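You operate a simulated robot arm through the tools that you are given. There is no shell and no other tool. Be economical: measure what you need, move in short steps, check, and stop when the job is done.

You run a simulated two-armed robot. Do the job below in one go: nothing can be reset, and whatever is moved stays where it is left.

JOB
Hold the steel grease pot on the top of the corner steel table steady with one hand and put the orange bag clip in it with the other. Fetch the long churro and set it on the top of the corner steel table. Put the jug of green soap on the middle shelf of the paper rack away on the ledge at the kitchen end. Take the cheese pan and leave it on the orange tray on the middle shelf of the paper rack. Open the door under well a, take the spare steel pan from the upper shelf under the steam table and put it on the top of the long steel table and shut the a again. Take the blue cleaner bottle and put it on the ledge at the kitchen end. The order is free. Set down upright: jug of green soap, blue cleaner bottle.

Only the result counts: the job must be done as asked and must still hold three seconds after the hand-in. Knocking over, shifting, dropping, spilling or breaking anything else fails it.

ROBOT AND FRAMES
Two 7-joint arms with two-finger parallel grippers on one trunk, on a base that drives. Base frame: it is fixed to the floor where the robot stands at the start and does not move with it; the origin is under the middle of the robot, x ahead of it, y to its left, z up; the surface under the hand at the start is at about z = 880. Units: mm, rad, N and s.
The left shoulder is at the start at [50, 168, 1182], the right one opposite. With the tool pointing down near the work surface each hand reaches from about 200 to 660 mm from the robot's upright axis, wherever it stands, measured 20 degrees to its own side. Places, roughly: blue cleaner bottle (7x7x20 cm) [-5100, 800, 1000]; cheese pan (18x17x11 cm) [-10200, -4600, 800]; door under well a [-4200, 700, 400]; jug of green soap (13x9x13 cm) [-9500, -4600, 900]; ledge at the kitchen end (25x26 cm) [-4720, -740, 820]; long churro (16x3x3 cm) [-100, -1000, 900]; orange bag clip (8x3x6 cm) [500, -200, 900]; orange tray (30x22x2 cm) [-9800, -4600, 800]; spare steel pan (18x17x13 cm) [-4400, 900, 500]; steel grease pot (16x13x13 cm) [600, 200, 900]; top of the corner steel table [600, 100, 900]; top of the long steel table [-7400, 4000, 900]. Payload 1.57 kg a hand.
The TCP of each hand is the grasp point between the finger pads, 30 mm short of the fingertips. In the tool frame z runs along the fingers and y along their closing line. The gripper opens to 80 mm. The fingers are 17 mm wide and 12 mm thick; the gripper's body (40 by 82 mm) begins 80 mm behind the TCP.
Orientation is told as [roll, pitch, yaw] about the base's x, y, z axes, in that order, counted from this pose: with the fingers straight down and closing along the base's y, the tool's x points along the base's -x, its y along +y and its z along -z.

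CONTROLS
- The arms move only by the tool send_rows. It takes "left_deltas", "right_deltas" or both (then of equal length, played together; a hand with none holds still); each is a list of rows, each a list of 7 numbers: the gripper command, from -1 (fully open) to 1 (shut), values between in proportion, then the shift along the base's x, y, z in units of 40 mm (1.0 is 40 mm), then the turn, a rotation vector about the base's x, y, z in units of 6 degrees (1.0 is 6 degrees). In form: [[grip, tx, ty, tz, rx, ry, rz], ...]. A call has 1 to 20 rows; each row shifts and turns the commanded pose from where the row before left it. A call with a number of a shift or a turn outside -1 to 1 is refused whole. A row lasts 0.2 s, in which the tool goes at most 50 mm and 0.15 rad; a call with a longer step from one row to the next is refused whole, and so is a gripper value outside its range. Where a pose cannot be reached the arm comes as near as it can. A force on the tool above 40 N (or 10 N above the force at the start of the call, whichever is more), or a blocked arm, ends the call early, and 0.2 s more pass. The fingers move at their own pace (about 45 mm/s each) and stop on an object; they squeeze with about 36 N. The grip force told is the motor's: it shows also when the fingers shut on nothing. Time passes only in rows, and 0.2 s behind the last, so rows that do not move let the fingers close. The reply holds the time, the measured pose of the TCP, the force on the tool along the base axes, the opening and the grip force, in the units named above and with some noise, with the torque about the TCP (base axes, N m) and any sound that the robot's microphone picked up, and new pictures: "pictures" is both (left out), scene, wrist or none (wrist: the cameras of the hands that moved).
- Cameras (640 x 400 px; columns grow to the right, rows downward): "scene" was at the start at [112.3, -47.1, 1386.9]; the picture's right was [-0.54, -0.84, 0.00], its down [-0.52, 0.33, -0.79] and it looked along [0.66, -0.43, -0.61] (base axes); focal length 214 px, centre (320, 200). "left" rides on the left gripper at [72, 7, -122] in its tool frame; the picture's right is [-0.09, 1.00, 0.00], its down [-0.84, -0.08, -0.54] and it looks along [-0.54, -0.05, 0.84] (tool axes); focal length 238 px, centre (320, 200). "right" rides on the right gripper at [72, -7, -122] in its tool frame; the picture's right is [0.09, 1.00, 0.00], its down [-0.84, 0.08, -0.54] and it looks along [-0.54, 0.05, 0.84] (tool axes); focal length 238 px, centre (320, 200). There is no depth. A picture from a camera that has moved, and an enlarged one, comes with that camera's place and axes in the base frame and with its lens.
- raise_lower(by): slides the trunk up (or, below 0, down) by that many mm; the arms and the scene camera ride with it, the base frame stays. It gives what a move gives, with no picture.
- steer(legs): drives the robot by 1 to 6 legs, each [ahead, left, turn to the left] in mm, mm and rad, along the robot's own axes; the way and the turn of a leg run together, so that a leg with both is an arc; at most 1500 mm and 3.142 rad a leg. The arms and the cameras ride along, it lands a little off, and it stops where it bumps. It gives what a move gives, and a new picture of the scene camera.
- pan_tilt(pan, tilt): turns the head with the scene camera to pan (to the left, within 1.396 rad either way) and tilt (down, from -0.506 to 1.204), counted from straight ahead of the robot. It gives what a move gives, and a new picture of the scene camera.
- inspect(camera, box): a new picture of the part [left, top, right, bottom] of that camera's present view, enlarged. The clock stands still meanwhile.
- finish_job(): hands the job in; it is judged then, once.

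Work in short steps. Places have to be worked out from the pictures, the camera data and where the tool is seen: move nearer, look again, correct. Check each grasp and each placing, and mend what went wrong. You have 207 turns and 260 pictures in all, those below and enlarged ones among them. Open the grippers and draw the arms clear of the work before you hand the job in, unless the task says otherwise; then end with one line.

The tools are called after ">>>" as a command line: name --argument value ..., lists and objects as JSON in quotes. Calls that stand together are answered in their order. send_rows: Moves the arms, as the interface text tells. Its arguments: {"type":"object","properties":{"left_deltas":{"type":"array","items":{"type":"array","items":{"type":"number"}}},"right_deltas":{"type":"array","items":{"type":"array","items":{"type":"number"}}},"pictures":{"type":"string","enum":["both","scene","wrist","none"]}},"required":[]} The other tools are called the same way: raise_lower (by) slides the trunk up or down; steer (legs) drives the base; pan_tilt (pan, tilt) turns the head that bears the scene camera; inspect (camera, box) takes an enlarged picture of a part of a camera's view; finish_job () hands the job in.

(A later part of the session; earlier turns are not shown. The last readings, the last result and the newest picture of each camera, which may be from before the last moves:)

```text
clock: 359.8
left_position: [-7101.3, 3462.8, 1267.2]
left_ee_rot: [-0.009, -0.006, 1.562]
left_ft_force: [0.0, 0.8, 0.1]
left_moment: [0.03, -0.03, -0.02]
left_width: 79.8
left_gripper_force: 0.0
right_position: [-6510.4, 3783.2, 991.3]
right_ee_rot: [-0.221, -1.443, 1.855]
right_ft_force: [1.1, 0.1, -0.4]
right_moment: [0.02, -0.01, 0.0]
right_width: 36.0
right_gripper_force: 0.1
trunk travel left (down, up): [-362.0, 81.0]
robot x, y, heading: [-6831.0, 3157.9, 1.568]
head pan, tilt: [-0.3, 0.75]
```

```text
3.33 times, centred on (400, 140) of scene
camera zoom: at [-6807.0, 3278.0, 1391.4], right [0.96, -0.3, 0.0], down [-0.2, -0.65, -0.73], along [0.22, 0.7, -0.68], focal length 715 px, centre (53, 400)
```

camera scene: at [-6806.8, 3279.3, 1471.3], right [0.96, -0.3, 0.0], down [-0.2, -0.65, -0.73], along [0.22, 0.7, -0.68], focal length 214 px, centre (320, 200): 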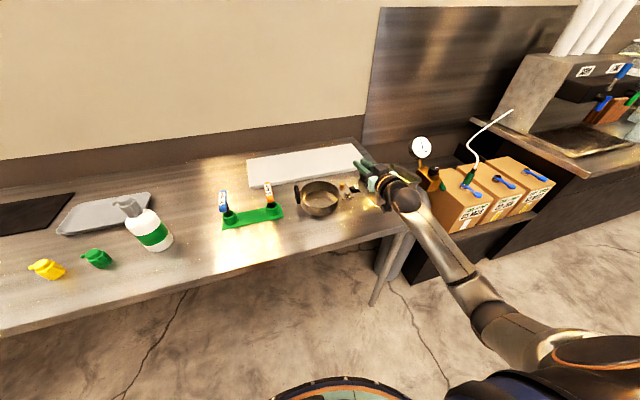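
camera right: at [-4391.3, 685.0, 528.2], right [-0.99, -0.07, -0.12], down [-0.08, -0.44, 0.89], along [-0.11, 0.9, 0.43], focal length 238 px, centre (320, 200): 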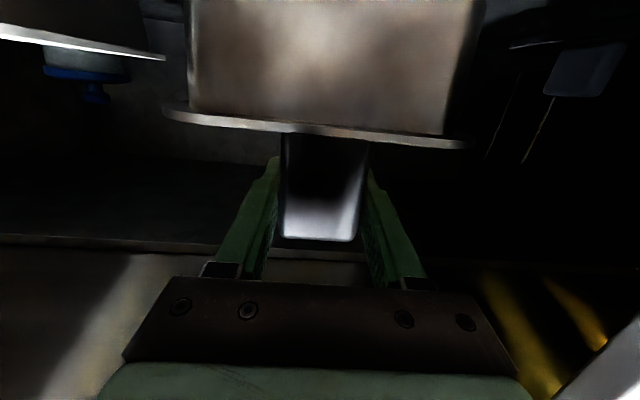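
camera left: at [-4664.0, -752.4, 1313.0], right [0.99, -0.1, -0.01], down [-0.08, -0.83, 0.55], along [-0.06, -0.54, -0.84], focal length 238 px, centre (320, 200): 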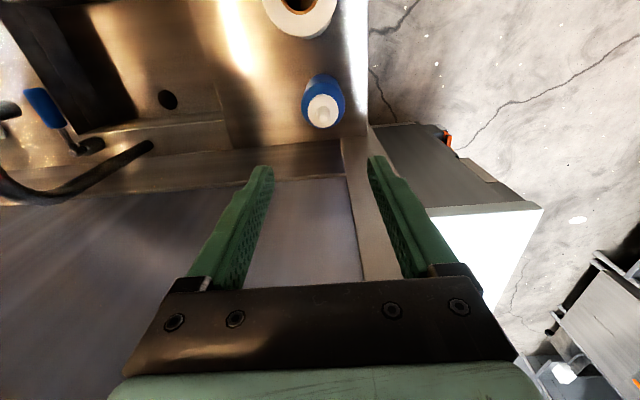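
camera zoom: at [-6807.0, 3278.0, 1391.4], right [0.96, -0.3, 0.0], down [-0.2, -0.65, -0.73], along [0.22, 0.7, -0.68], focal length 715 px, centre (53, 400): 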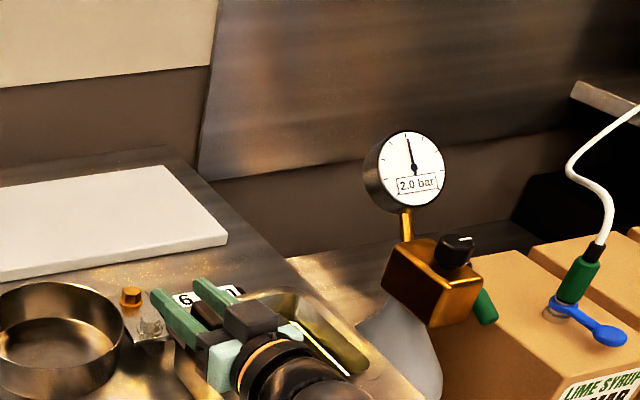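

Released. I drive straight back.

>>> steer --legs '[[-330, 0, 0]]'

>>> inspect --camera "scene" --box '[240, 60, 480, 240]'

```text
clock: 362.0
left_position: [-7101.4, 3130.9, 1267.9]
left_ee_rot: [-0.009, -0.006, 1.564]
left_ft_force: [0.7, -0.4, 0.4]
left_moment: [0.02, -0.02, -0.01]
left_width: 80.0
left_gripper_force: 0.0
right_position: [-6511.9, 3451.3, 991.6]
right_ee_rot: [-0.224, -1.446, 1.858]
right_ft_force: [0.5, 0.2, 0.2]
right_moment: [-0.01, 0.05, 0.0]
right_width: 36.0
right_gripper_force: 0.1
trunk travel left (down, up): [-362.0, 81.0]
robot x, y, heading: [-6831.2, 2829.0, 1.574]
head pan, tilt: [-0.3, 0.75]
camera scene: at [-6806.8, 2945.7, 1391.5], right [0.96, -0.29, 0.0], down [-0.2, -0.65, -0.73], along [0.21, 0.7, -0.68], focal length 214 px, centre (320, 200)
```

scene: 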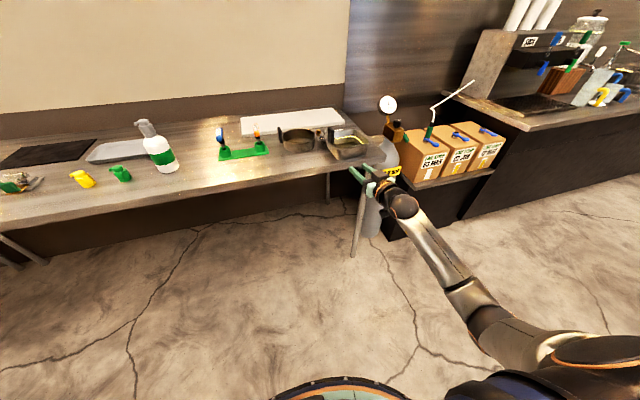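

```text
2.22 times, centred on (360, 150) of scene
camera zoom: at [-6806.8, 2945.7, 1391.5], right [0.96, -0.29, 0.0], down [-0.2, -0.65, -0.73], along [0.21, 0.7, -0.68], focal length 477 px, centre (231, 311)
```

zoom: 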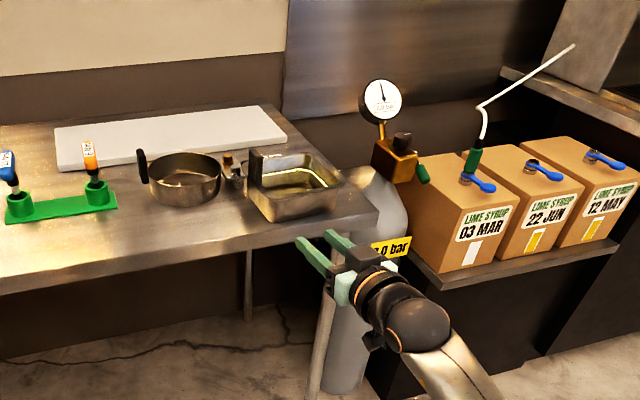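

The spare pan is placed well. I fold the right hand back to pointing down and in, for driving.

>>> send_rows --right_deltas '[[-1, 0, -0.45, 0.27, -1, 0, 0], [-1, 0, -0.45, 0.27, -1, 0, 0], [-1, 0, -0.45, 0.27, -1, 0, 0], [-1, 0, -0.45, 0.27, -1, 0, 0], [-1, 0, -0.45, 0.27, -1, 0, 0], [-1, 0, -0.45, 0.27, -1, 0, 0], [-1, 0, -0.45, 0.27, -1, 0, 0], [-1, 0, -0.45, 0.27, -1, 0, 0], [-1, 0, -0.45, 0.27, -1, 0, 0], [-1, 0, -0.45, 0.27, -1, 0, 0], [-1, 0, -0.45, 0.27, -1, 0, 0], [-1, 0, -0.45, 0.27, -1, 0, 0], [-1, 0, -0.45, 0.27, -1, 0, 0], [-1, 0, -0.45, 0.27, -1, 0, 0]]' --pictures "none"

>>> steer --legs '[[-350, 0, 0], [0, 1500, 0], [0, 750, 0]]'

```text
clock: 365.0
left_position: [-7101.7, 3130.8, 1266.6]
left_ee_rot: [-0.009, -0.004, 1.563]
left_ft_force: [0.4, -0.5, -0.4]
left_moment: [-0.03, 0.01, 0.0]
left_width: 80.1
left_gripper_force: 0.1
right_position: [-6511.2, 3199.9, 1140.5]
right_ee_rot: [0.063, 0.02, 1.605]
right_ft_force: [-0.5, 0.1, -0.5]
right_moment: [0.03, -0.01, 0.02]
right_width: 80.0
right_gripper_force: 0.1
trunk travel left (down, up): [-362.0, 81.0]
robot x, y, heading: [-6832.2, 2826.6, 1.572]
head pan, tilt: [-0.3, 0.75]
```

```text
clock: 386.9
left_position: [-9365.1, 2737.3, 1268.4]
left_ee_rot: [-0.008, -0.004, 1.586]
left_ft_force: [0.0, -0.5, -0.3]
left_moment: [-0.05, 0.01, 0.0]
left_width: 80.2
left_gripper_force: 0.1
right_position: [-8777.8, 2819.2, 1140.2]
right_ee_rot: [0.063, 0.017, 1.628]
right_ft_force: [-0.6, 0.5, -0.4]
right_moment: [0.01, 0.02, -0.03]
right_width: 80.1
right_gripper_force: 0.0
trunk travel left (down, up): [-362.0, 81.0]
robot x, y, heading: [-9092.1, 2440.0, 1.593]
head pan, tilt: [-0.3, 0.75]
camera scene: at [-9066.3, 2559.4, 1391.4], right [0.96, -0.27, 0.0], down [-0.19, -0.66, -0.73], along [0.2, 0.7, -0.68], focal length 214 px, centre (320, 200)
```

scene: 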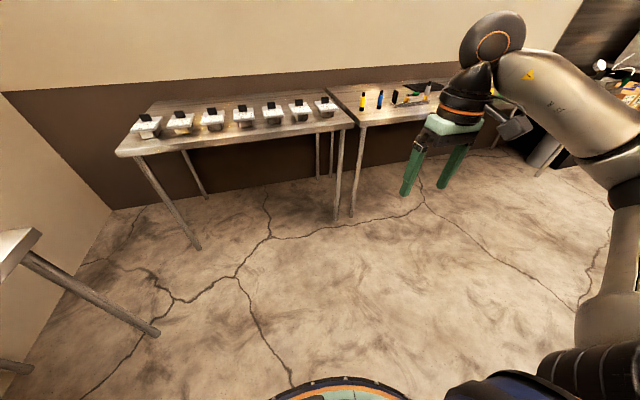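

I reverse through the passage and strafe along the aisle to the kitchen doorway (x≈-6050).

>>> steer --legs '[[0, 0, -0.022], [-1500, 0, 0], [-900, 0, 0], [0, -1500, 0], [0, -1450, 0]]'

>>> steer --legs '[[0, 0, 1.571], [0, 0, 1.571]]'

>>> pan_tilt --pan 0 --tilt 0.2

```text
clock: 423.9
left_position: [-6388.8, 309.5, 1267.5]
left_ee_rot: [-0.009, -0.006, 1.52]
left_ft_force: [0.0, -0.5, -0.4]
left_moment: [0.02, -0.05, -0.02]
left_width: 80.1
left_gripper_force: 0.0
right_position: [-5797.9, 354.1, 1139.1]
right_ee_rot: [0.063, 0.017, 1.562]
right_ft_force: [-0.3, -0.9, 0.0]
right_moment: [0.03, -0.02, -0.01]
right_width: 80.0
right_gripper_force: 0.1
trunk travel left (down, up): [-362.0, 81.0]
robot x, y, heading: [-6133.3, -4.5, 1.528]
head pan, tilt: [-0.3, 0.75]
camera scene: at [-6103.7, 112.5, 1391.4], right [0.94, -0.34, 0.0], down [-0.23, -0.64, -0.73], along [0.25, 0.69, -0.68], focal length 214 px, centre (320, 200)
```

scene: 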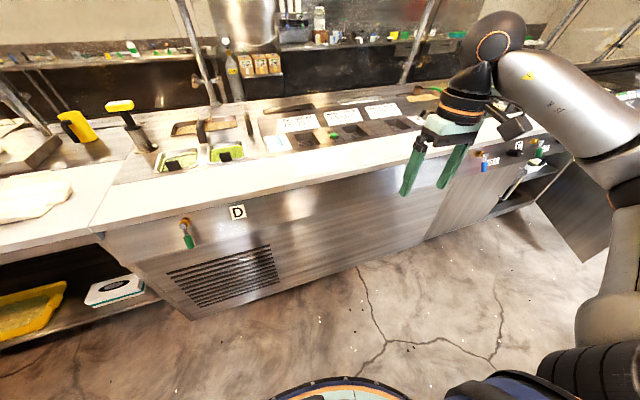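

```text
clock: 431.9
left_position: [-5882.9, -326.4, 1268.1]
left_ee_rot: [-0.009, -0.006, -1.645]
left_ft_force: [-1.1, 0.3, -0.3]
left_moment: [-0.03, 0.01, 0.0]
left_width: 79.9
left_gripper_force: 0.0
right_position: [-6474.9, -356.3, 1140.4]
right_ee_rot: [0.064, 0.016, -1.602]
right_ft_force: [-0.3, 0.2, 0.7]
right_moment: [0.02, -0.02, -0.02]
right_width: 80.2
right_gripper_force: 0.2
trunk travel left (down, up): [-362.0, 81.0]
robot x, y, heading: [-6131.5, -1.6, -1.634]
head pan, tilt: [-0.3, 0.75]
camera scene: at [-6165.6, -122.8, 1391.4], right [-0.93, 0.36, 0.0], down [0.24, 0.64, -0.73], along [-0.26, -0.68, -0.68], focal length 214 px, centre (320, 200)
```

scene: 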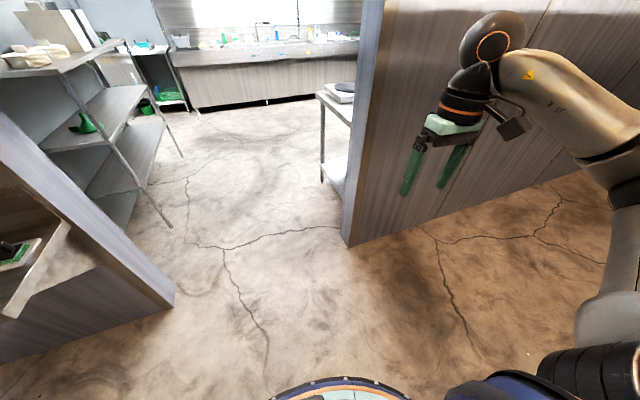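

```text
clock: 432.9
left_position: [-5883.7, -326.2, 1267.3]
left_ee_rot: [-0.008, -0.006, -1.645]
left_ft_force: [0.0, 0.2, -0.2]
left_moment: [-0.01, 0.03, 0.0]
left_width: 80.3
left_gripper_force: 0.1
right_position: [-6476.0, -355.5, 1139.6]
right_ee_rot: [0.063, 0.019, -1.606]
right_ft_force: [0.2, 0.4, 0.6]
right_moment: [0.03, 0.01, 0.0]
right_width: 79.8
right_gripper_force: 0.1
trunk travel left (down, up): [-362.0, 81.0]
robot x, y, heading: [-6134.5, -4.6, -1.641]
head pan, tilt: [0.0, 0.201]
camera scene: at [-6142.1, -138.4, 1441.0], right [-1.0, 0.07, 0.0], down [0.01, 0.2, -0.98], along [-0.06, -0.98, -0.2], focal length 214 px, centre (320, 200)
```

scene: 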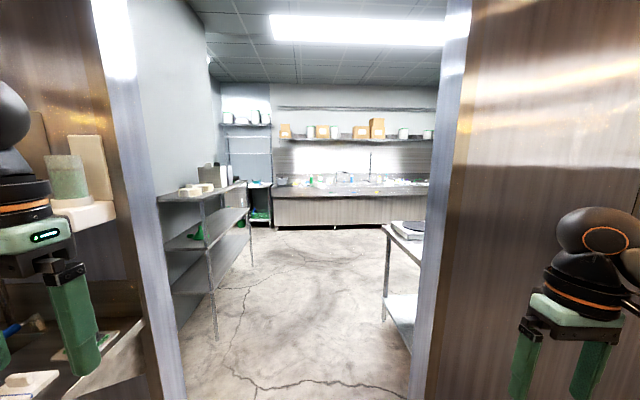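

The doorway (x -6700…-5510) is clear. I straighten, drive through to y≈-2600, and look right toward the rack.

>>> steer --legs '[[0, 0, 0.07], [1500, 0, 0], [1100, 0, 0]]'

>>> pan_tilt --pan -1.1 --tilt 0.25

```text
clock: 446.2
left_position: [-5813.9, -2950.9, 1267.6]
left_ee_rot: [-0.007, -0.005, -1.552]
left_ft_force: [0.3, -0.1, 0.2]
left_moment: [0.02, 0.02, -0.01]
left_width: 79.9
left_gripper_force: 0.1
right_position: [-6401.3, -3035.1, 1139.4]
right_ee_rot: [0.061, 0.017, -1.509]
right_ft_force: [-0.3, -0.3, -0.3]
right_moment: [0.0, 0.01, -0.01]
right_width: 79.9
right_gripper_force: 0.1
trunk travel left (down, up): [-362.0, 81.0]
robot x, y, heading: [-6091.1, -2655.6, -1.544]
head pan, tilt: [0.0, 0.201]
camera scene: at [-6088.4, -2787.6, 1441.0], right [-1.0, -0.03, 0.0], down [-0.01, 0.2, -0.98], along [0.03, -0.98, -0.2], focal length 214 px, centre (320, 200)
```

scene: 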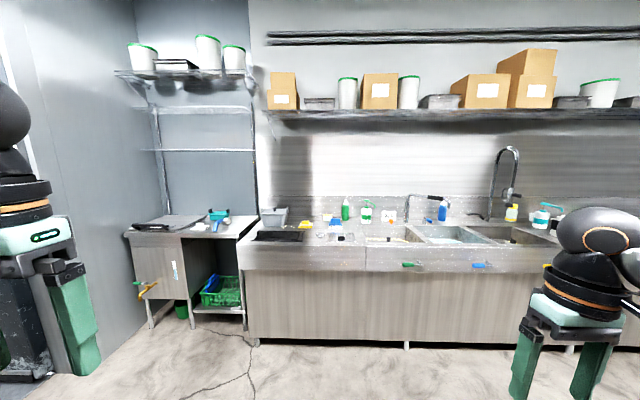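

```text
clock: 447.6
left_position: [-5813.6, -2949.2, 1268.5]
left_ee_rot: [-0.008, -0.006, -1.552]
left_ft_force: [0.6, 0.3, -0.8]
left_moment: [-0.01, 0.01, -0.01]
left_width: 80.0
left_gripper_force: 0.1
right_position: [-6400.9, -3033.7, 1139.5]
right_ee_rot: [0.064, 0.018, -1.511]
right_ft_force: [-0.8, 0.6, -0.4]
right_moment: [-0.03, 0.0, 0.01]
right_width: 79.9
right_gripper_force: 0.1
trunk travel left (down, up): [-362.0, 81.0]
robot x, y, heading: [-6093.4, -2653.9, -1.542]
head pan, tilt: [-1.1, 0.25]
camera scene: at [-6173.0, -2738.9, 1436.5], right [-0.48, 0.88, 0.0], down [0.22, 0.12, -0.97], along [-0.85, -0.46, -0.25], focal length 214 px, centre (320, 200)
```

scene: 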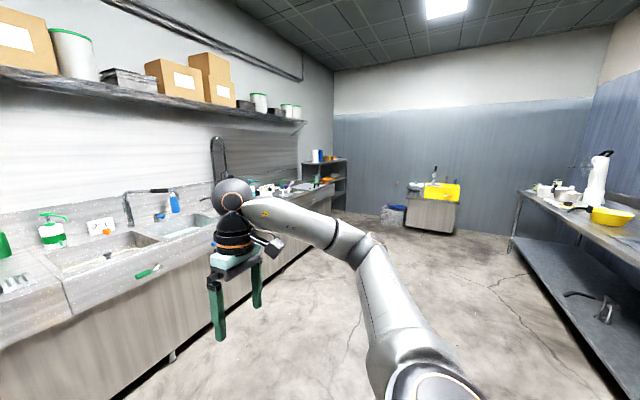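

The paper rack is at the far end past the sinks. I turn right and drive along to x≈-9100.

>>> steer --legs '[[0, 0, -1.6], [1500, 150, 0], [1500, 150, 0]]'

>>> pan_tilt --pan 0.9 --tilt 0.4

```text
refused: leg 2 is longer than a leg can be; nothing moved
```

```text
clock: 449.5
left_position: [-5813.7, -2949.7, 1268.8]
left_ee_rot: [-0.008, -0.007, -1.551]
left_ft_force: [0.7, 0.0, 0.0]
left_moment: [0.02, -0.02, 0.0]
left_width: 79.9
left_gripper_force: 0.0
right_position: [-6401.9, -3034.7, 1138.9]
right_ee_rot: [0.062, 0.017, -1.511]
right_ft_force: [0.2, 0.0, -1.2]
right_moment: [-0.02, -0.02, 0.0]
right_width: 80.2
right_gripper_force: 0.1
trunk travel left (down, up): [-362.0, 81.0]
robot x, y, heading: [-6093.4, -2651.0, -1.542]
head pan, tilt: [0.901, 0.4]
camera scene: at [-6016.9, -2749.7, 1422.5], right [-0.6, -0.8, 0.0], down [-0.31, 0.23, -0.92], along [0.74, -0.55, -0.39], focal length 214 px, centre (320, 200)
```

scene: 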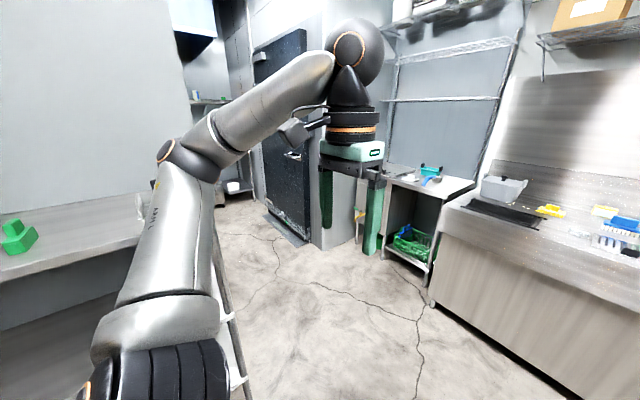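

A leg was slightly too long; I repeat with shorter legs.

>>> steer --legs '[[0, 0, -1.6], [1450, 150, 0], [1450, 150, 0]]'

>>> pan_tilt --pan 0.9 --tilt 0.4

```text
clock: 467.4
left_position: [-9276.0, -3255.9, 1267.3]
left_ee_rot: [-0.01, -0.006, 3.125]
left_ft_force: [-0.4, 0.4, -0.4]
left_moment: [0.0, 0.04, -0.01]
left_width: 80.1
left_gripper_force: 0.1
right_position: [-9338.0, -2666.8, 1140.8]
right_ee_rot: [0.062, 0.016, -3.118]
right_ft_force: [-0.5, 0.7, 0.2]
right_moment: [-0.01, 0.01, 0.01]
right_width: 80.1
right_gripper_force: 0.0
trunk travel left (down, up): [-362.0, 81.0]
robot x, y, heading: [-8967.3, -2990.4, 3.132]
head pan, tilt: [0.901, 0.4]
camera scene: at [-9067.3, -3061.3, 1422.5], right [-0.78, 0.63, 0.0], down [0.24, 0.3, -0.92], along [-0.58, -0.72, -0.39], focal length 214 px, centre (320, 200)
```

scene: 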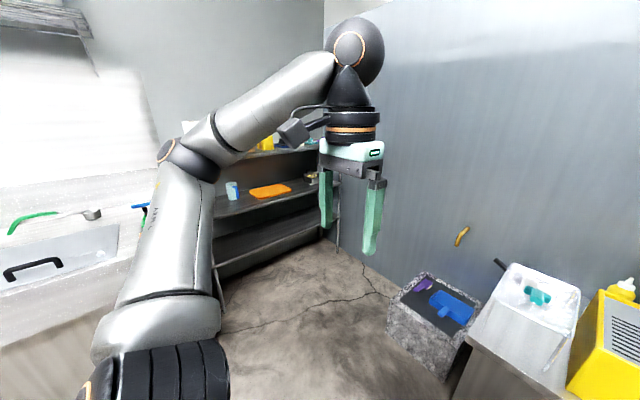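

```text
clock: 468.0
left_position: [-9275.2, -3255.5, 1266.9]
left_ee_rot: [-0.008, -0.005, 3.125]
left_ft_force: [0.0, -0.5, 0.3]
left_moment: [0.02, 0.02, 0.01]
left_width: 79.9
left_gripper_force: 0.0
right_position: [-9337.8, -2666.1, 1140.1]
right_ee_rot: [0.063, 0.018, -3.117]
right_ft_force: [0.0, 0.5, 0.1]
right_moment: [0.04, 0.0, 0.0]
right_width: 79.7
right_gripper_force: 0.1
trunk travel left (down, up): [-362.0, 81.0]
robot x, y, heading: [-8972.5, -2988.9, 3.132]
head pan, tilt: [0.901, 0.4]
camera scene: at [-9067.1, -3061.3, 1422.5], right [-0.78, 0.63, 0.0], down [0.24, 0.3, -0.92], along [-0.58, -0.72, -0.39], focal length 214 px, centre (320, 200)
```

scene: 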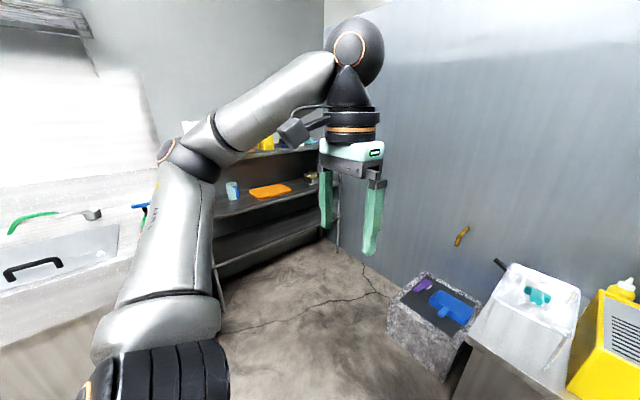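

The middle shelf holds the jug, orange tray and cheese pan. I move in front of it and face it.

>>> steer --legs '[[680, 450, 0], [0, 0, 1.58]]'

>>> pan_tilt --pan 0 --tilt 0.5

>>> inspect --camera "scene" --box '[160, 80, 480, 280]'

```text
clock: 476.2
left_position: [-9406.4, -3737.4, 1267.8]
left_ee_rot: [-0.009, -0.004, -1.634]
left_ft_force: [-0.4, 0.3, 0.2]
left_moment: [0.02, 0.02, -0.01]
left_width: 80.0
left_gripper_force: 0.1
right_position: [-9997.6, -3772.9, 1141.0]
right_ee_rot: [0.064, 0.017, -1.591]
right_ft_force: [-0.4, 0.9, 0.4]
right_moment: [0.02, 0.0, -0.04]
right_width: 80.1
right_gripper_force: 0.0
trunk travel left (down, up): [-362.0, 81.0]
robot x, y, heading: [-9662.0, -3417.5, -1.619]
head pan, tilt: [0.901, 0.4]
camera scene: at [-9592.8, -3520.4, 1422.5], right [-0.66, -0.75, 0.0], down [-0.29, 0.26, -0.92], along [0.69, -0.61, -0.39], focal length 214 px, centre (320, 200)
```

scene: 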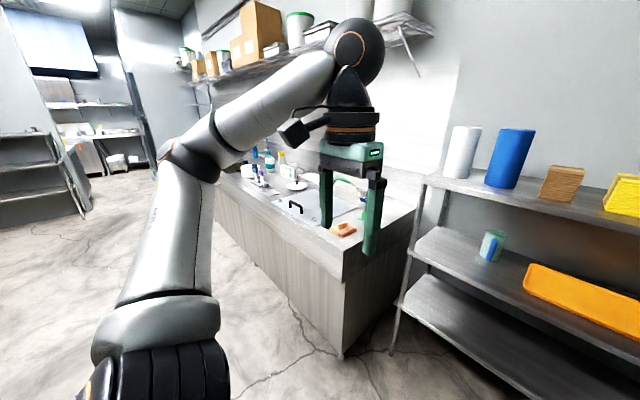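

```text
clock: 477.4
left_position: [-9406.6, -3736.7, 1267.7]
left_ee_rot: [-0.01, -0.005, -1.632]
left_ft_force: [0.1, 0.5, -0.8]
left_moment: [0.0, 0.03, 0.01]
left_width: 80.2
left_gripper_force: 0.0
right_position: [-9999.4, -3772.7, 1141.5]
right_ee_rot: [0.063, 0.017, -1.593]
right_ft_force: [0.5, -0.6, -0.4]
right_moment: [0.0, 0.05, 0.0]
right_width: 79.9
right_gripper_force: 0.0
trunk travel left (down, up): [-362.0, 81.0]
robot x, y, heading: [-9662.5, -3418.8, -1.626]
head pan, tilt: [0.0, 0.499]
camera scene: at [-9667.2, -3549.9, 1413.4], right [-1.0, 0.05, 0.0], down [0.03, 0.48, -0.88], along [-0.05, -0.88, -0.48], focal length 214 px, centre (320, 200)
```

scene: 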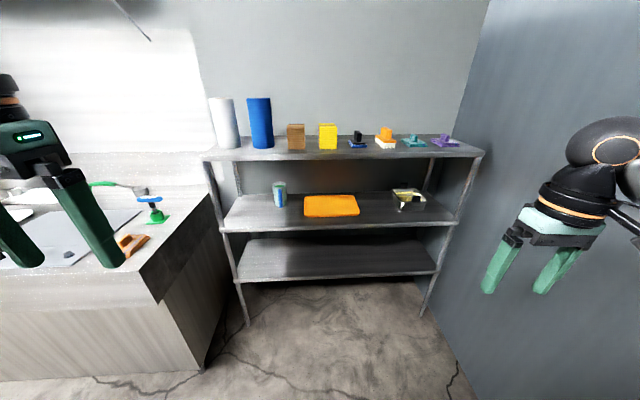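

```text
2.00 times, centred on (320, 180) of scene
camera zoom: at [-9667.2, -3549.9, 1413.4], right [-1.0, 0.05, 0.0], down [0.03, 0.48, -0.88], along [-0.05, -0.88, -0.48], focal length 429 px, centre (320, 240)
```

zoom: 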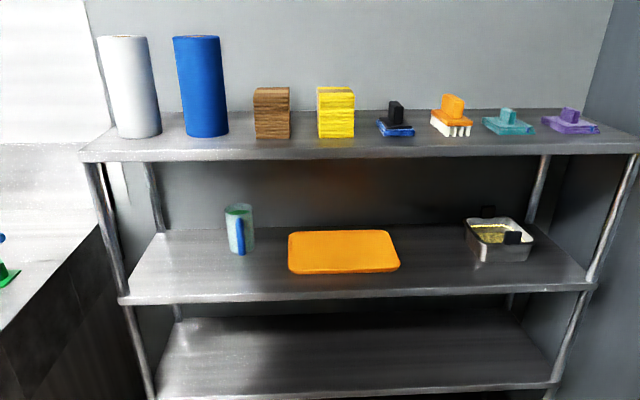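

Everything's visible: jug with a blue handle at the left, orange tray centre, cheese pan at right. First the cheese pan: I move to x≈-9880, lower the trunk and turn the right hand to point forward.

>>> steer --legs '[[130, -215, 0.05]]'

>>> raise_lower --by -67

>>> send_rows --right_deltas '[[-1, 0, -0.35, -0.3, -1, 0, 0], [-1, 0, -0.35, -0.3, -1, 0, 0], [-1, 0, -0.35, -0.3, -1, 0, 0], [-1, 0, -0.35, -0.3, -1, 0, 0], [-1, 0, -0.35, -0.3, -1, 0, 0], [-1, 0, -0.35, -0.3, -1, 0, 0], [-1, 0, -0.35, -0.3, -1, 0, 0], [-1, 0, -0.35, -0.3, -1, 0, 0], [-1, 0, -0.35, -0.3, -1, 0, 0], [-1, 0, -0.35, -0.3, -1, 0, 0], [-1, 0, -0.35, -0.3, -1, 0, 0], [-1, 0, -0.35, -0.3, -1, 0, 0], [-1, 0, -0.35, -0.3, -1, 0, 0]]' --pictures "both"

```text
clock: 479.6
left_position: [-9509.5, -3838.1, 1266.9]
left_ee_rot: [-0.008, -0.005, -1.592]
left_ft_force: [0.6, -0.4, -0.5]
left_moment: [0.02, 0.01, -0.03]
left_width: 80.0
left_gripper_force: 0.0
right_position: [-10100.2, -3899.5, 1140.1]
right_ee_rot: [0.064, 0.017, -1.551]
right_ft_force: [0.9, -0.5, 0.3]
right_moment: [0.01, 0.06, 0.02]
right_width: 79.9
right_gripper_force: 0.1
trunk travel left (down, up): [-362.0, 81.0]
robot x, y, heading: [-9777.4, -3530.0, -1.58]
head pan, tilt: [0.0, 0.499]
stopped in leg 1: the robot was blocked; the commanded pose is now the measured one
camera scene: at [-9777.4, -3662.2, 1413.4], right [-1.0, 0.01, 0.0], down [0.01, 0.48, -0.88], along [-0.01, -0.88, -0.48], focal length 214 px, centre (320, 200)
```

scene: 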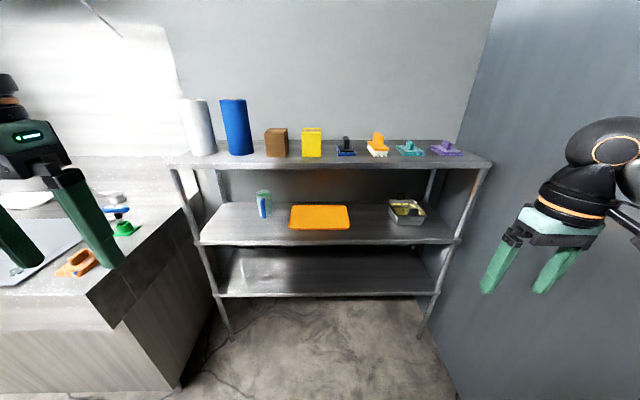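

```text
clock: 480.6
left_position: [-9509.3, -3838.4, 1201.3]
left_ee_rot: [-0.008, -0.006, -1.592]
left_ft_force: [0.2, 0.4, 0.0]
left_moment: [0.0, 0.03, -0.04]
left_width: 79.8
left_gripper_force: 0.1
right_position: [-10099.6, -3898.4, 1072.8]
right_ee_rot: [0.061, 0.019, -1.55]
right_ft_force: [-0.2, -0.3, 0.5]
right_moment: [0.0, 0.01, -0.04]
right_width: 79.8
right_gripper_force: 0.1
trunk travel left (down, up): [-295.0, 148.0]
robot x, y, heading: [-9774.7, -3533.7, -1.584]
head pan, tilt: [0.0, 0.499]
```

```text
clock: 483.4
left_position: [-9508.8, -3838.2, 1200.4]
left_ee_rot: [-0.008, -0.007, -1.592]
left_ft_force: [0.1, -0.8, 0.2]
left_moment: [0.02, 0.03, -0.02]
left_width: 79.9
left_gripper_force: 0.0
right_position: [-10100.1, -4079.5, 918.0]
right_ee_rot: [-0.038, -1.343, -1.471]
right_ft_force: [0.6, 0.6, 0.4]
right_moment: [0.01, 0.01, -0.01]
right_width: 80.1
right_gripper_force: 0.0
trunk travel left (down, up): [-295.0, 148.0]
robot x, y, heading: [-9771.9, -3533.0, -1.579]
head pan, tilt: [0.0, 0.499]
camera scene: at [-9777.3, -3662.5, 1346.4], right [-1.0, 0.01, 0.0], down [0.01, 0.48, -0.88], along [-0.01, -0.88, -0.48], focal length 214 px, centre (320, 200)
camera right: at [-10117.3, -3945.7, 875.4], right [0.99, 0.08, -0.1], down [0.06, 0.34, 0.94], along [0.11, -0.94, 0.34], focal length 238 px, centre (320, 200)
```

scene: 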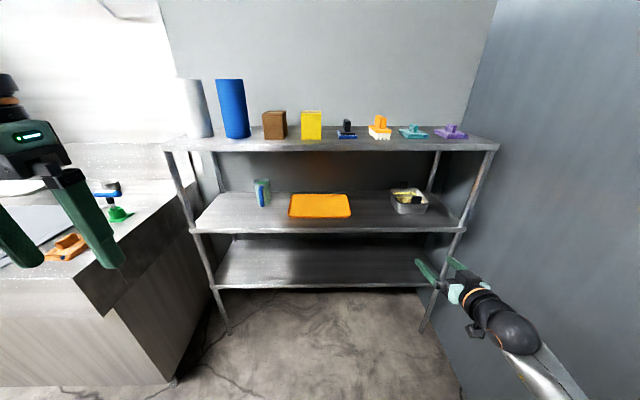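
right: 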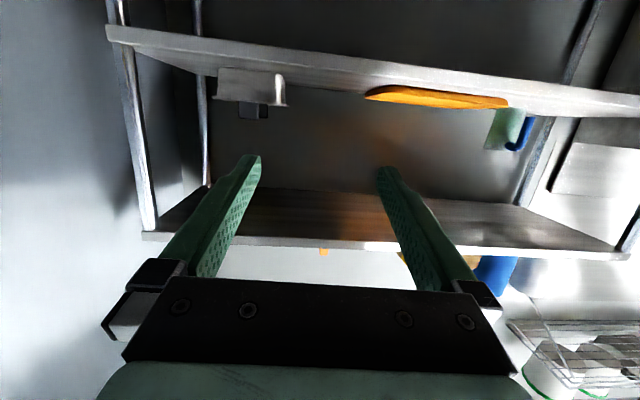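

The base was blocked on the right. I look there before going on.

>>> pan_tilt --pan -1.35 --tilt 0.8

```text
clock: 484.9
left_position: [-9510.4, -3838.8, 1200.2]
left_ee_rot: [-0.011, -0.007, -1.592]
left_ft_force: [-0.1, 0.0, -0.4]
left_moment: [0.02, 0.01, -0.03]
left_width: 80.2
left_gripper_force: 0.0
right_position: [-10099.2, -4079.8, 918.1]
right_ee_rot: [-0.03, -1.343, -1.475]
right_ft_force: [-0.6, 0.8, 0.9]
right_moment: [-0.01, 0.0, 0.0]
right_width: 79.9
right_gripper_force: 0.1
trunk travel left (down, up): [-295.0, 148.0]
robot x, y, heading: [-9775.9, -3531.3, -1.582]
head pan, tilt: [-1.349, 0.799]
camera scene: at [-9855.7, -3588.0, 1320.4], right [-0.21, 0.98, 0.0], down [0.7, 0.15, -0.7], along [-0.68, -0.15, -0.72], focal length 214 px, centre (320, 200)
```

scene: 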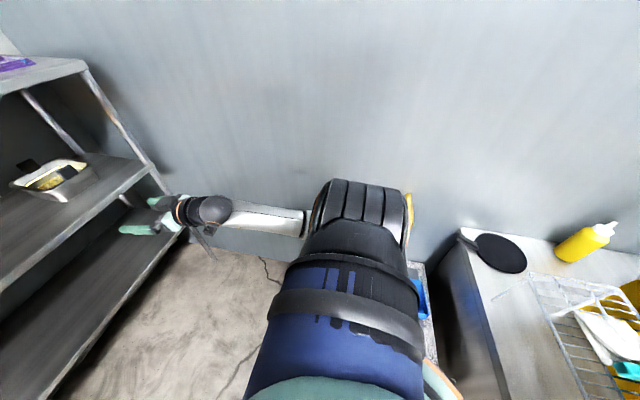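

The stand and bin are right of the shoulder, so I leave the base here. Gripping the tab by its thickness is stable: fingers pointing right-and-down, closing along y. I tilt the right hand to 45° down, then yaw it -90°.

>>> send_rows --right_deltas '[[-1, 0, 0, 0.3, 1, 0, 0], [-1, 0, 0, 0.3, 1, 0, 0], [-1, 0, 0, 0.3, 1, 0, 0], [-1, 0, 0, 0.3, 1, 0, 0], [-1, 0, 0, 0.3, 1, 0, 0], [-1, 0, 0, 0, 0, 0, -1], [-1, 0, 0, 0, 0, 0, -1], [-1, 0, 0, 0, 0, 0, -1], [-1, 0, 0, 0, 0, 0, -1], [-1, 0, 0, 0, 0, 0, -1], [-1, 0, 0, 0, 0, 0, -1], [-1, 0, 0, 0, 0, 0, -1], [-1, 0, 0, 0, 0, 0, -1], [-1, 0, 0, 0, 0, 0, -1], [-1, 0, 0, 0, 0, 0, -1], [-1, 0, 0, 0, 0, 0, -1], [-1, 0, 0, 0, 0, 0, -1], [-1, 0, 0, 0, 0, 0, -1], [-1, 0, 0, 0, 0, 0, -1]]' --pictures "none"

>>> pan_tilt --pan -0.5 --tilt 0.6

```text
clock: 488.9
left_position: [-9510.0, -3838.3, 1200.5]
left_ee_rot: [-0.01, -0.006, -1.592]
left_ft_force: [-0.1, -0.3, -0.3]
left_moment: [0.05, 0.02, -0.04]
left_width: 79.7
left_gripper_force: 0.1
right_position: [-10099.7, -4081.0, 977.2]
right_ee_rot: [0.041, -0.819, -3.01]
right_ft_force: [-0.4, 0.5, 0.7]
right_moment: [0.02, -0.04, -0.02]
right_width: 79.7
right_gripper_force: 0.0
trunk travel left (down, up): [-295.0, 148.0]
robot x, y, heading: [-9777.6, -3533.6, -1.582]
head pan, tilt: [-1.349, 0.799]
```

```text
clock: 490.1
left_position: [-9508.4, -3837.6, 1200.7]
left_ee_rot: [-0.008, -0.005, -1.591]
left_ft_force: [-0.6, -0.1, 0.5]
left_moment: [-0.01, 0.03, 0.0]
left_width: 80.0
left_gripper_force: 0.1
right_position: [-10100.3, -4080.3, 977.4]
right_ee_rot: [0.041, -0.82, -3.005]
right_ft_force: [0.1, 0.0, 0.2]
right_moment: [0.0, 0.02, -0.04]
right_width: 80.1
right_gripper_force: 0.1
trunk travel left (down, up): [-295.0, 148.0]
robot x, y, heading: [-9776.3, -3529.2, -1.581]
head pan, tilt: [-0.499, 0.6]
camera scene: at [-9820.0, -3648.2, 1337.3], right [-0.87, 0.49, 0.0], down [0.28, 0.49, -0.82], along [-0.4, -0.72, -0.57], focal length 214 px, centre (320, 200)
```

scene: 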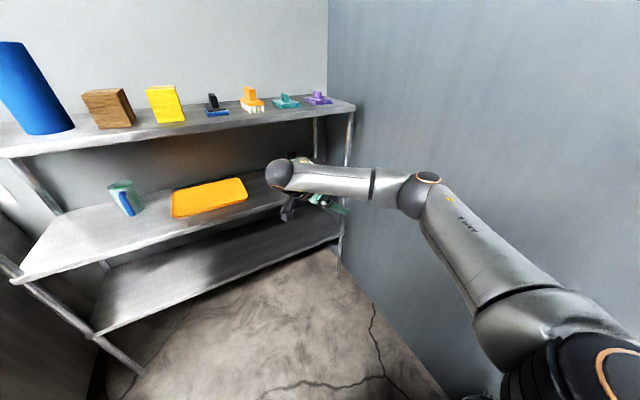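

No reach trouble. I flatten the hand to about 30° below horizontal, shift to x=-10147, and lower the trunk 52 mm so the arm fits under the top shelf.

>>> send_rows --right_deltas '[[-1, -0.4, 0, 0, 0, 1, 0], [-1, -0.4, 0, 0, 0, 1, 0], [-1, -0.4, 0, 0, 0, 1, 0]]' --pictures "none"

>>> raise_lower --by -52

>>> steer --legs '[[250, 0, 0.01]]'

>>> inspect --camera "right" --box '[0, 0, 640, 400]'

```text
clock: 490.9
left_position: [-9510.5, -3836.8, 1202.3]
left_ee_rot: [-0.008, -0.006, -1.59]
left_ft_force: [-0.7, -0.1, -0.2]
left_moment: [-0.01, -0.04, -0.02]
left_width: 79.7
left_gripper_force: 0.0
right_position: [-10149.5, -4082.3, 976.7]
right_ee_rot: [-0.056, -1.13, -2.924]
right_ft_force: [0.5, -0.3, -0.5]
right_moment: [-0.03, -0.02, 0.0]
right_width: 80.0
right_gripper_force: 0.1
trunk travel left (down, up): [-295.0, 148.0]
robot x, y, heading: [-9775.2, -3529.5, -1.586]
head pan, tilt: [-0.499, 0.6]
```

```text
clock: 491.8
left_position: [-9509.1, -3837.0, 1148.0]
left_ee_rot: [-0.007, -0.006, -1.591]
left_ft_force: [0.7, -0.2, 0.0]
left_moment: [0.0, 0.03, 0.01]
left_width: 79.8
left_gripper_force: 0.0
right_position: [-10148.8, -4082.1, 924.9]
right_ee_rot: [-0.059, -1.13, -2.922]
right_ft_force: [-0.3, -0.2, -0.4]
right_moment: [0.01, 0.03, 0.01]
right_width: 79.8
right_gripper_force: 0.0
trunk travel left (down, up): [-243.0, 200.0]
robot x, y, heading: [-9777.4, -3530.4, -1.582]
head pan, tilt: [-0.499, 0.6]
```

```text
clock: 493.7
left_position: [-9506.8, -4093.4, 1148.5]
left_ee_rot: [-0.006, -0.005, -1.58]
left_ft_force: [1.0, -0.5, 0.4]
left_moment: [0.0, 0.01, -0.03]
left_width: 80.0
left_gripper_force: 0.0
right_position: [-10142.4, -4345.0, 925.5]
right_ee_rot: [-0.06, -1.129, -2.907]
right_ft_force: [0.4, 0.5, -0.9]
right_moment: [0.02, 0.01, -0.02]
right_width: 79.7
right_gripper_force: 0.1
trunk travel left (down, up): [-243.0, 200.0]
robot x, y, heading: [-9776.4, -3786.7, -1.568]
head pan, tilt: [-0.499, 0.6]
camera scene: at [-9819.8, -3907.3, 1285.2], right [-0.88, 0.48, 0.0], down [0.27, 0.5, -0.82], along [-0.39, -0.72, -0.57], focal length 214 px, centre (320, 200)
```

scene: 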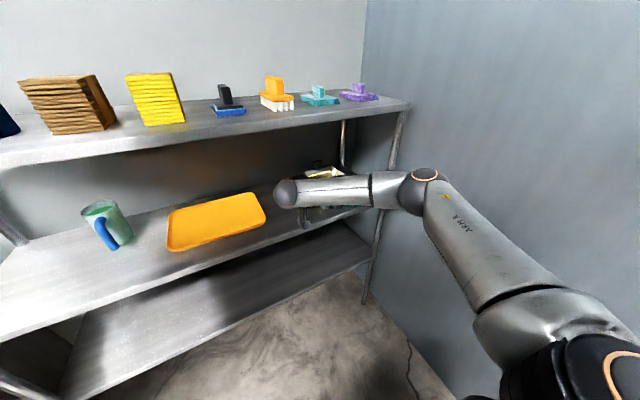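

```text
1.00 times, centred on (320, 200) of right (not enlarged: the box is as wide or as high as the picture)
camera zoom: at [-10005.7, -4312.7, 911.8], right [0.21, -0.97, -0.11], down [0.15, -0.08, 0.99], along [-0.97, -0.23, 0.13], focal length 238 px, centre (320, 200)
```

zoom: 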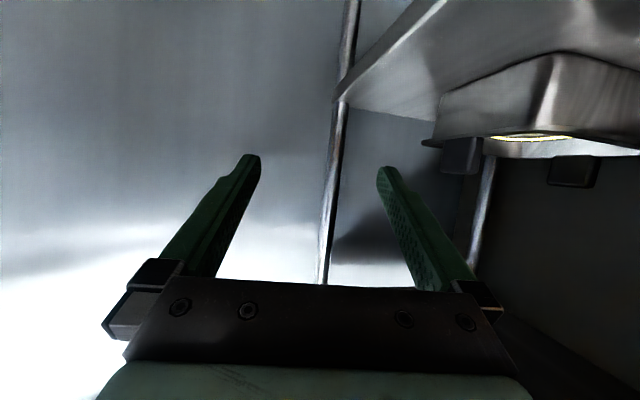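

The front tab is confirmed at about [-10223, -4512, 882]. The elbow would come near the rack's right post if I only drive, so I drive 60 mm and extend the arm 105 mm.

>>> steer --legs '[[60, 0, 0]]'

>>> send_rows --right_deltas '[[-1, -0.05, -0.85, 0, 0, 0, 0], [-1, -0.05, -0.85, 0, 0, 0, 0], [-1, -0.05, -0.85, 0, 0, 0, 0]]' --pictures "both"

```text
clock: 494.7
left_position: [-9507.2, -4151.7, 1148.2]
left_ee_rot: [-0.007, -0.004, -1.581]
left_ft_force: [-0.1, -0.6, -0.7]
left_moment: [0.01, 0.03, -0.01]
left_width: 80.0
left_gripper_force: 0.1
right_position: [-10142.7, -4403.1, 924.2]
right_ee_rot: [-0.059, -1.128, -2.912]
right_ft_force: [0.5, -0.4, -0.1]
right_moment: [-0.01, 0.03, -0.01]
right_width: 80.0
right_gripper_force: 0.1
trunk travel left (down, up): [-243.0, 200.0]
robot x, y, heading: [-9780.2, -3845.9, -1.574]
head pan, tilt: [-0.499, 0.6]
camera scene: at [-9819.8, -3966.3, 1285.2], right [-0.88, 0.48, 0.0], down [0.27, 0.5, -0.82], along [-0.39, -0.72, -0.57], focal length 214 px, centre (320, 200)
```

scene: 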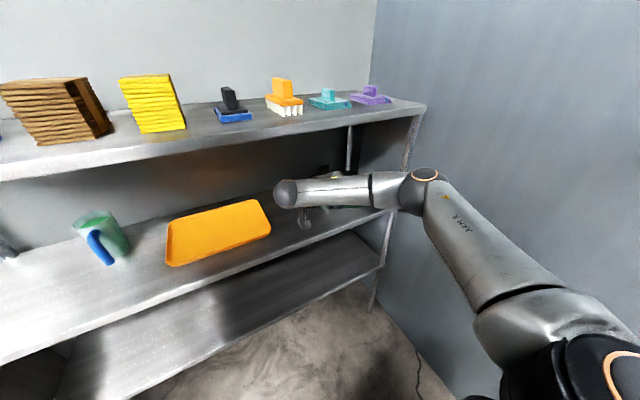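

```text
clock: 495.5
left_position: [-9506.0, -4150.7, 1148.4]
left_ee_rot: [-0.009, -0.005, -1.579]
left_ft_force: [0.5, -0.1, 0.6]
left_moment: [0.0, 0.06, -0.01]
left_width: 80.0
left_gripper_force: 0.1
right_position: [-10146.4, -4503.6, 924.6]
right_ee_rot: [-0.06, -1.132, -2.905]
right_ft_force: [0.9, -0.3, -0.7]
right_moment: [0.02, -0.01, -0.03]
right_width: 79.8
right_gripper_force: 0.0
trunk travel left (down, up): [-243.0, 200.0]
robot x, y, heading: [-9777.4, -3846.8, -1.571]
head pan, tilt: [-0.499, 0.6]
camera scene: at [-9818.9, -3965.9, 1285.3], right [-0.88, 0.48, 0.0], down [0.27, 0.5, -0.83], along [-0.4, -0.72, -0.56], focal length 214 px, centre (320, 200)
camera right: at [-10010.0, -4471.0, 911.6], right [0.22, -0.97, -0.11], down [0.15, -0.08, 0.99], along [-0.96, -0.23, 0.13], focal length 238 px, centre (320, 200)
```

scene: 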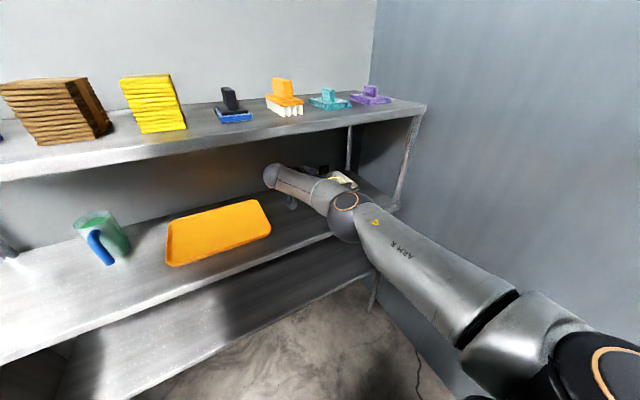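
right: 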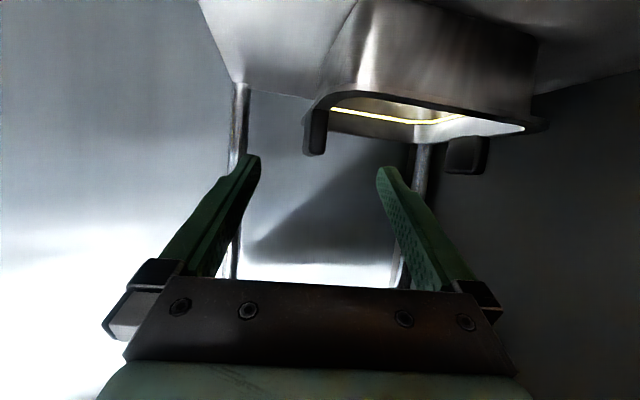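

The tab is edge-on and centred between the fingers. I go in along the finger direction.

>>> send_rows --right_deltas '[[-1, -0.6, -0.08, -0.3, 0, 0, 0], [-1, -0.6, -0.08, -0.3, 0, 0, 0], [-1, -0.6, -0.05, -0.28, 0, 0, 0]]' --pictures "wrist"

```text
clock: 496.3
left_position: [-9507.8, -4150.6, 1147.6]
left_ee_rot: [-0.006, -0.005, -1.58]
left_ft_force: [-0.1, -0.3, 0.2]
left_moment: [0.01, -0.02, 0.01]
left_width: 80.1
left_gripper_force: 0.1
right_position: [-10219.7, -4502.3, 889.2]
right_ee_rot: [-0.057, -1.13, -2.909]
right_ft_force: [0.9, -0.2, 0.4]
right_moment: [-0.01, 0.0, 0.0]
right_width: 80.1
right_gripper_force: 0.0
right hand out of reach, approached as far as the arm can: row 2, 3
trunk travel left (down, up): [-243.0, 200.0]
robot x, y, heading: [-9776.7, -3849.6, -1.565]
head pan, tilt: [-0.499, 0.6]
camera right: at [-10083.7, -4469.8, 876.7], right [0.22, -0.97, -0.11], down [0.15, -0.08, 0.99], along [-0.96, -0.23, 0.13], focal length 238 px, centre (320, 200)
```

right: 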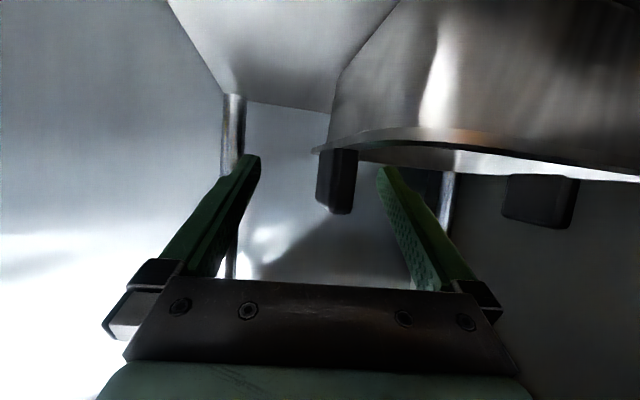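

Tab is between the fingers, about 9 mm off centre; I nudge the base 9 mm ahead and close.

>>> steer --legs '[[9, 0, 0]]'

>>> send_rows --right_deltas '[[0, 0, 0, 0, 0, 0, 0], [0.5, 0, 0, 0, 0, 0, 0], [1, 0, 0, 0, 0, 0, 0], [1, 0, 0, 0, 0, 0, 0], [1, 0, 0, 0, 0, 0, 0]]' --pictures "wrist"

```text
clock: 497.0
left_position: [-9506.9, -4161.5, 1148.8]
left_ee_rot: [-0.008, -0.005, -1.579]
left_ft_force: [0.2, 0.0, -0.5]
left_moment: [0.0, 0.0, 0.01]
left_width: 80.1
left_gripper_force: 0.0
right_position: [-10220.1, -4510.7, 889.4]
right_ee_rot: [-0.06, -1.129, -2.907]
right_ft_force: [-0.1, 1.1, -0.4]
right_moment: [-0.02, 0.03, 0.0]
right_width: 79.8
right_gripper_force: 0.1
trunk travel left (down, up): [-243.0, 200.0]
robot x, y, heading: [-9778.2, -3858.4, -1.572]
head pan, tilt: [-0.499, 0.6]
camera scene: at [-9819.8, -3975.2, 1285.2], right [-0.88, 0.48, 0.0], down [0.27, 0.5, -0.82], along [-0.39, -0.72, -0.57], focal length 214 px, centre (320, 200)
```

scene: 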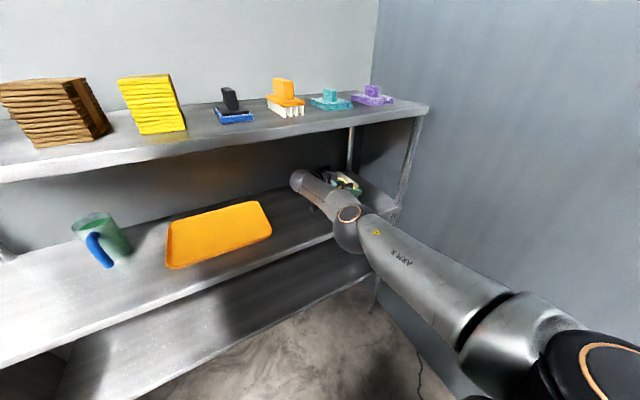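

```text
clock: 498.2
left_position: [-9507.7, -4161.1, 1149.2]
left_ee_rot: [-0.006, -0.007, -1.58]
left_ft_force: [-0.5, 0.6, 0.8]
left_moment: [0.0, 0.01, 0.04]
left_width: 79.8
left_gripper_force: 0.0
right_position: [-10219.4, -4511.9, 890.3]
right_ee_rot: [-0.055, -1.13, -2.912]
right_ft_force: [0.9, -1.0, 0.4]
right_moment: [-0.37, -0.04, 0.09]
right_width: 15.0
right_gripper_force: 22.2
trunk travel left (down, up): [-243.0, 200.0]
robot x, y, heading: [-9776.7, -3858.6, -1.568]
head pan, tilt: [-0.499, 0.6]
camera right: at [-10082.7, -4479.1, 877.0], right [0.22, -0.97, -0.11], down [0.15, -0.08, 0.99], along [-0.96, -0.23, 0.13], focal length 238 px, centre (320, 200)
```

right: 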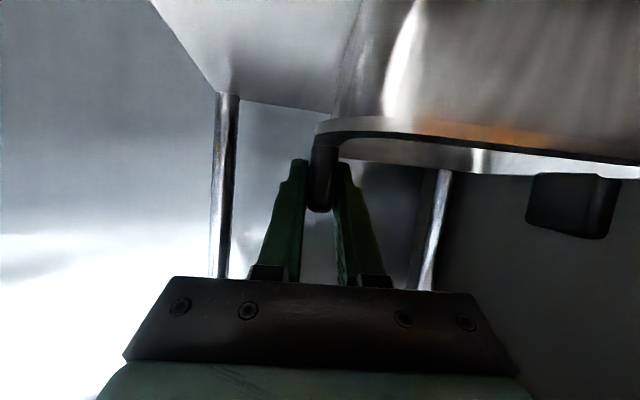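

Tab gripped by thickness (15 mm). I lift 40 mm with the trunk and look.

>>> raise_lower --by 40

>>> inspect --camera "right" --box '[0, 0, 640, 400]'

>>> pan_tilt --pan -0.3 --tilt 0.5

```text
clock: 499.0
left_position: [-9507.2, -4160.7, 1188.5]
left_ee_rot: [-0.007, -0.006, -1.58]
left_ft_force: [-0.3, -0.2, 0.1]
left_moment: [-0.01, -0.02, 0.02]
left_width: 80.0
left_gripper_force: 0.1
right_position: [-10221.2, -4512.1, 928.8]
right_ee_rot: [-0.061, -1.128, -2.91]
right_ft_force: [-0.2, -0.1, -4.0]
right_moment: [0.27, 0.02, -0.01]
right_width: 14.8
right_gripper_force: 31.0
trunk travel left (down, up): [-283.0, 160.0]
robot x, y, heading: [-9777.5, -3858.2, -1.571]
head pan, tilt: [-0.499, 0.6]
```

```text
1.00 times, centred on (320, 200) of right (not enlarged: the box is as wide or as high as the picture)
camera zoom: at [-10083.4, -4479.2, 916.2], right [0.21, -0.97, -0.11], down [0.15, -0.08, 0.99], along [-0.97, -0.23, 0.13], focal length 238 px, centre (320, 200)
```

zoom: 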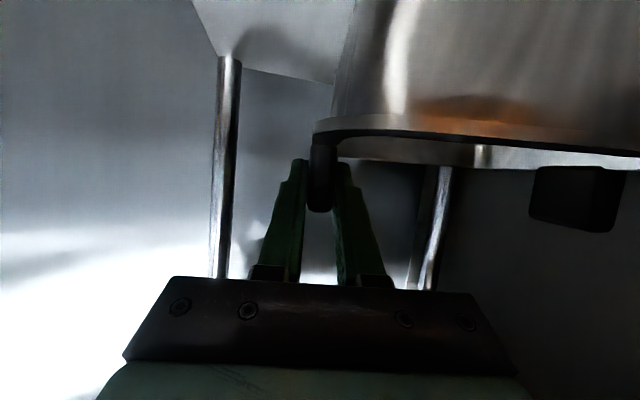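

```text
clock: 499.8
left_position: [-9507.8, -4161.0, 1188.5]
left_ee_rot: [-0.007, -0.007, -1.58]
left_ft_force: [-0.3, 0.3, -0.1]
left_moment: [0.0, -0.05, 0.01]
left_width: 80.1
left_gripper_force: 0.2
right_position: [-10219.5, -4511.6, 928.2]
right_ee_rot: [-0.059, -1.13, -2.91]
right_ft_force: [-0.3, -0.8, -3.8]
right_moment: [0.31, 0.03, 0.01]
right_width: 14.7
right_gripper_force: 31.0
trunk travel left (down, up): [-283.0, 160.0]
robot x, y, heading: [-9777.5, -3853.7, -1.572]
head pan, tilt: [-0.3, 0.499]
camera scene: at [-9804.7, -3984.5, 1334.3], right [-0.96, 0.3, 0.0], down [0.14, 0.46, -0.88], along [-0.26, -0.84, -0.48], focal length 214 px, centre (320, 200)
```

scene: 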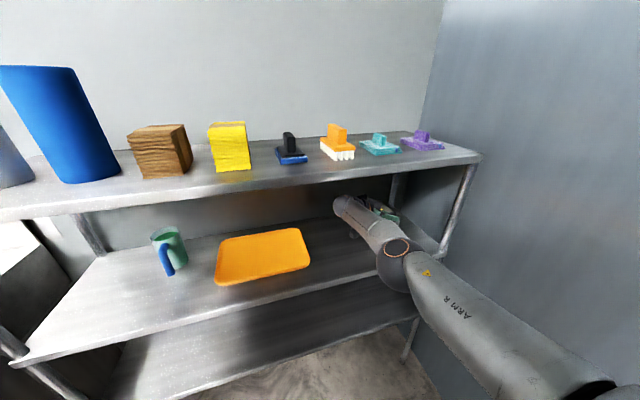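

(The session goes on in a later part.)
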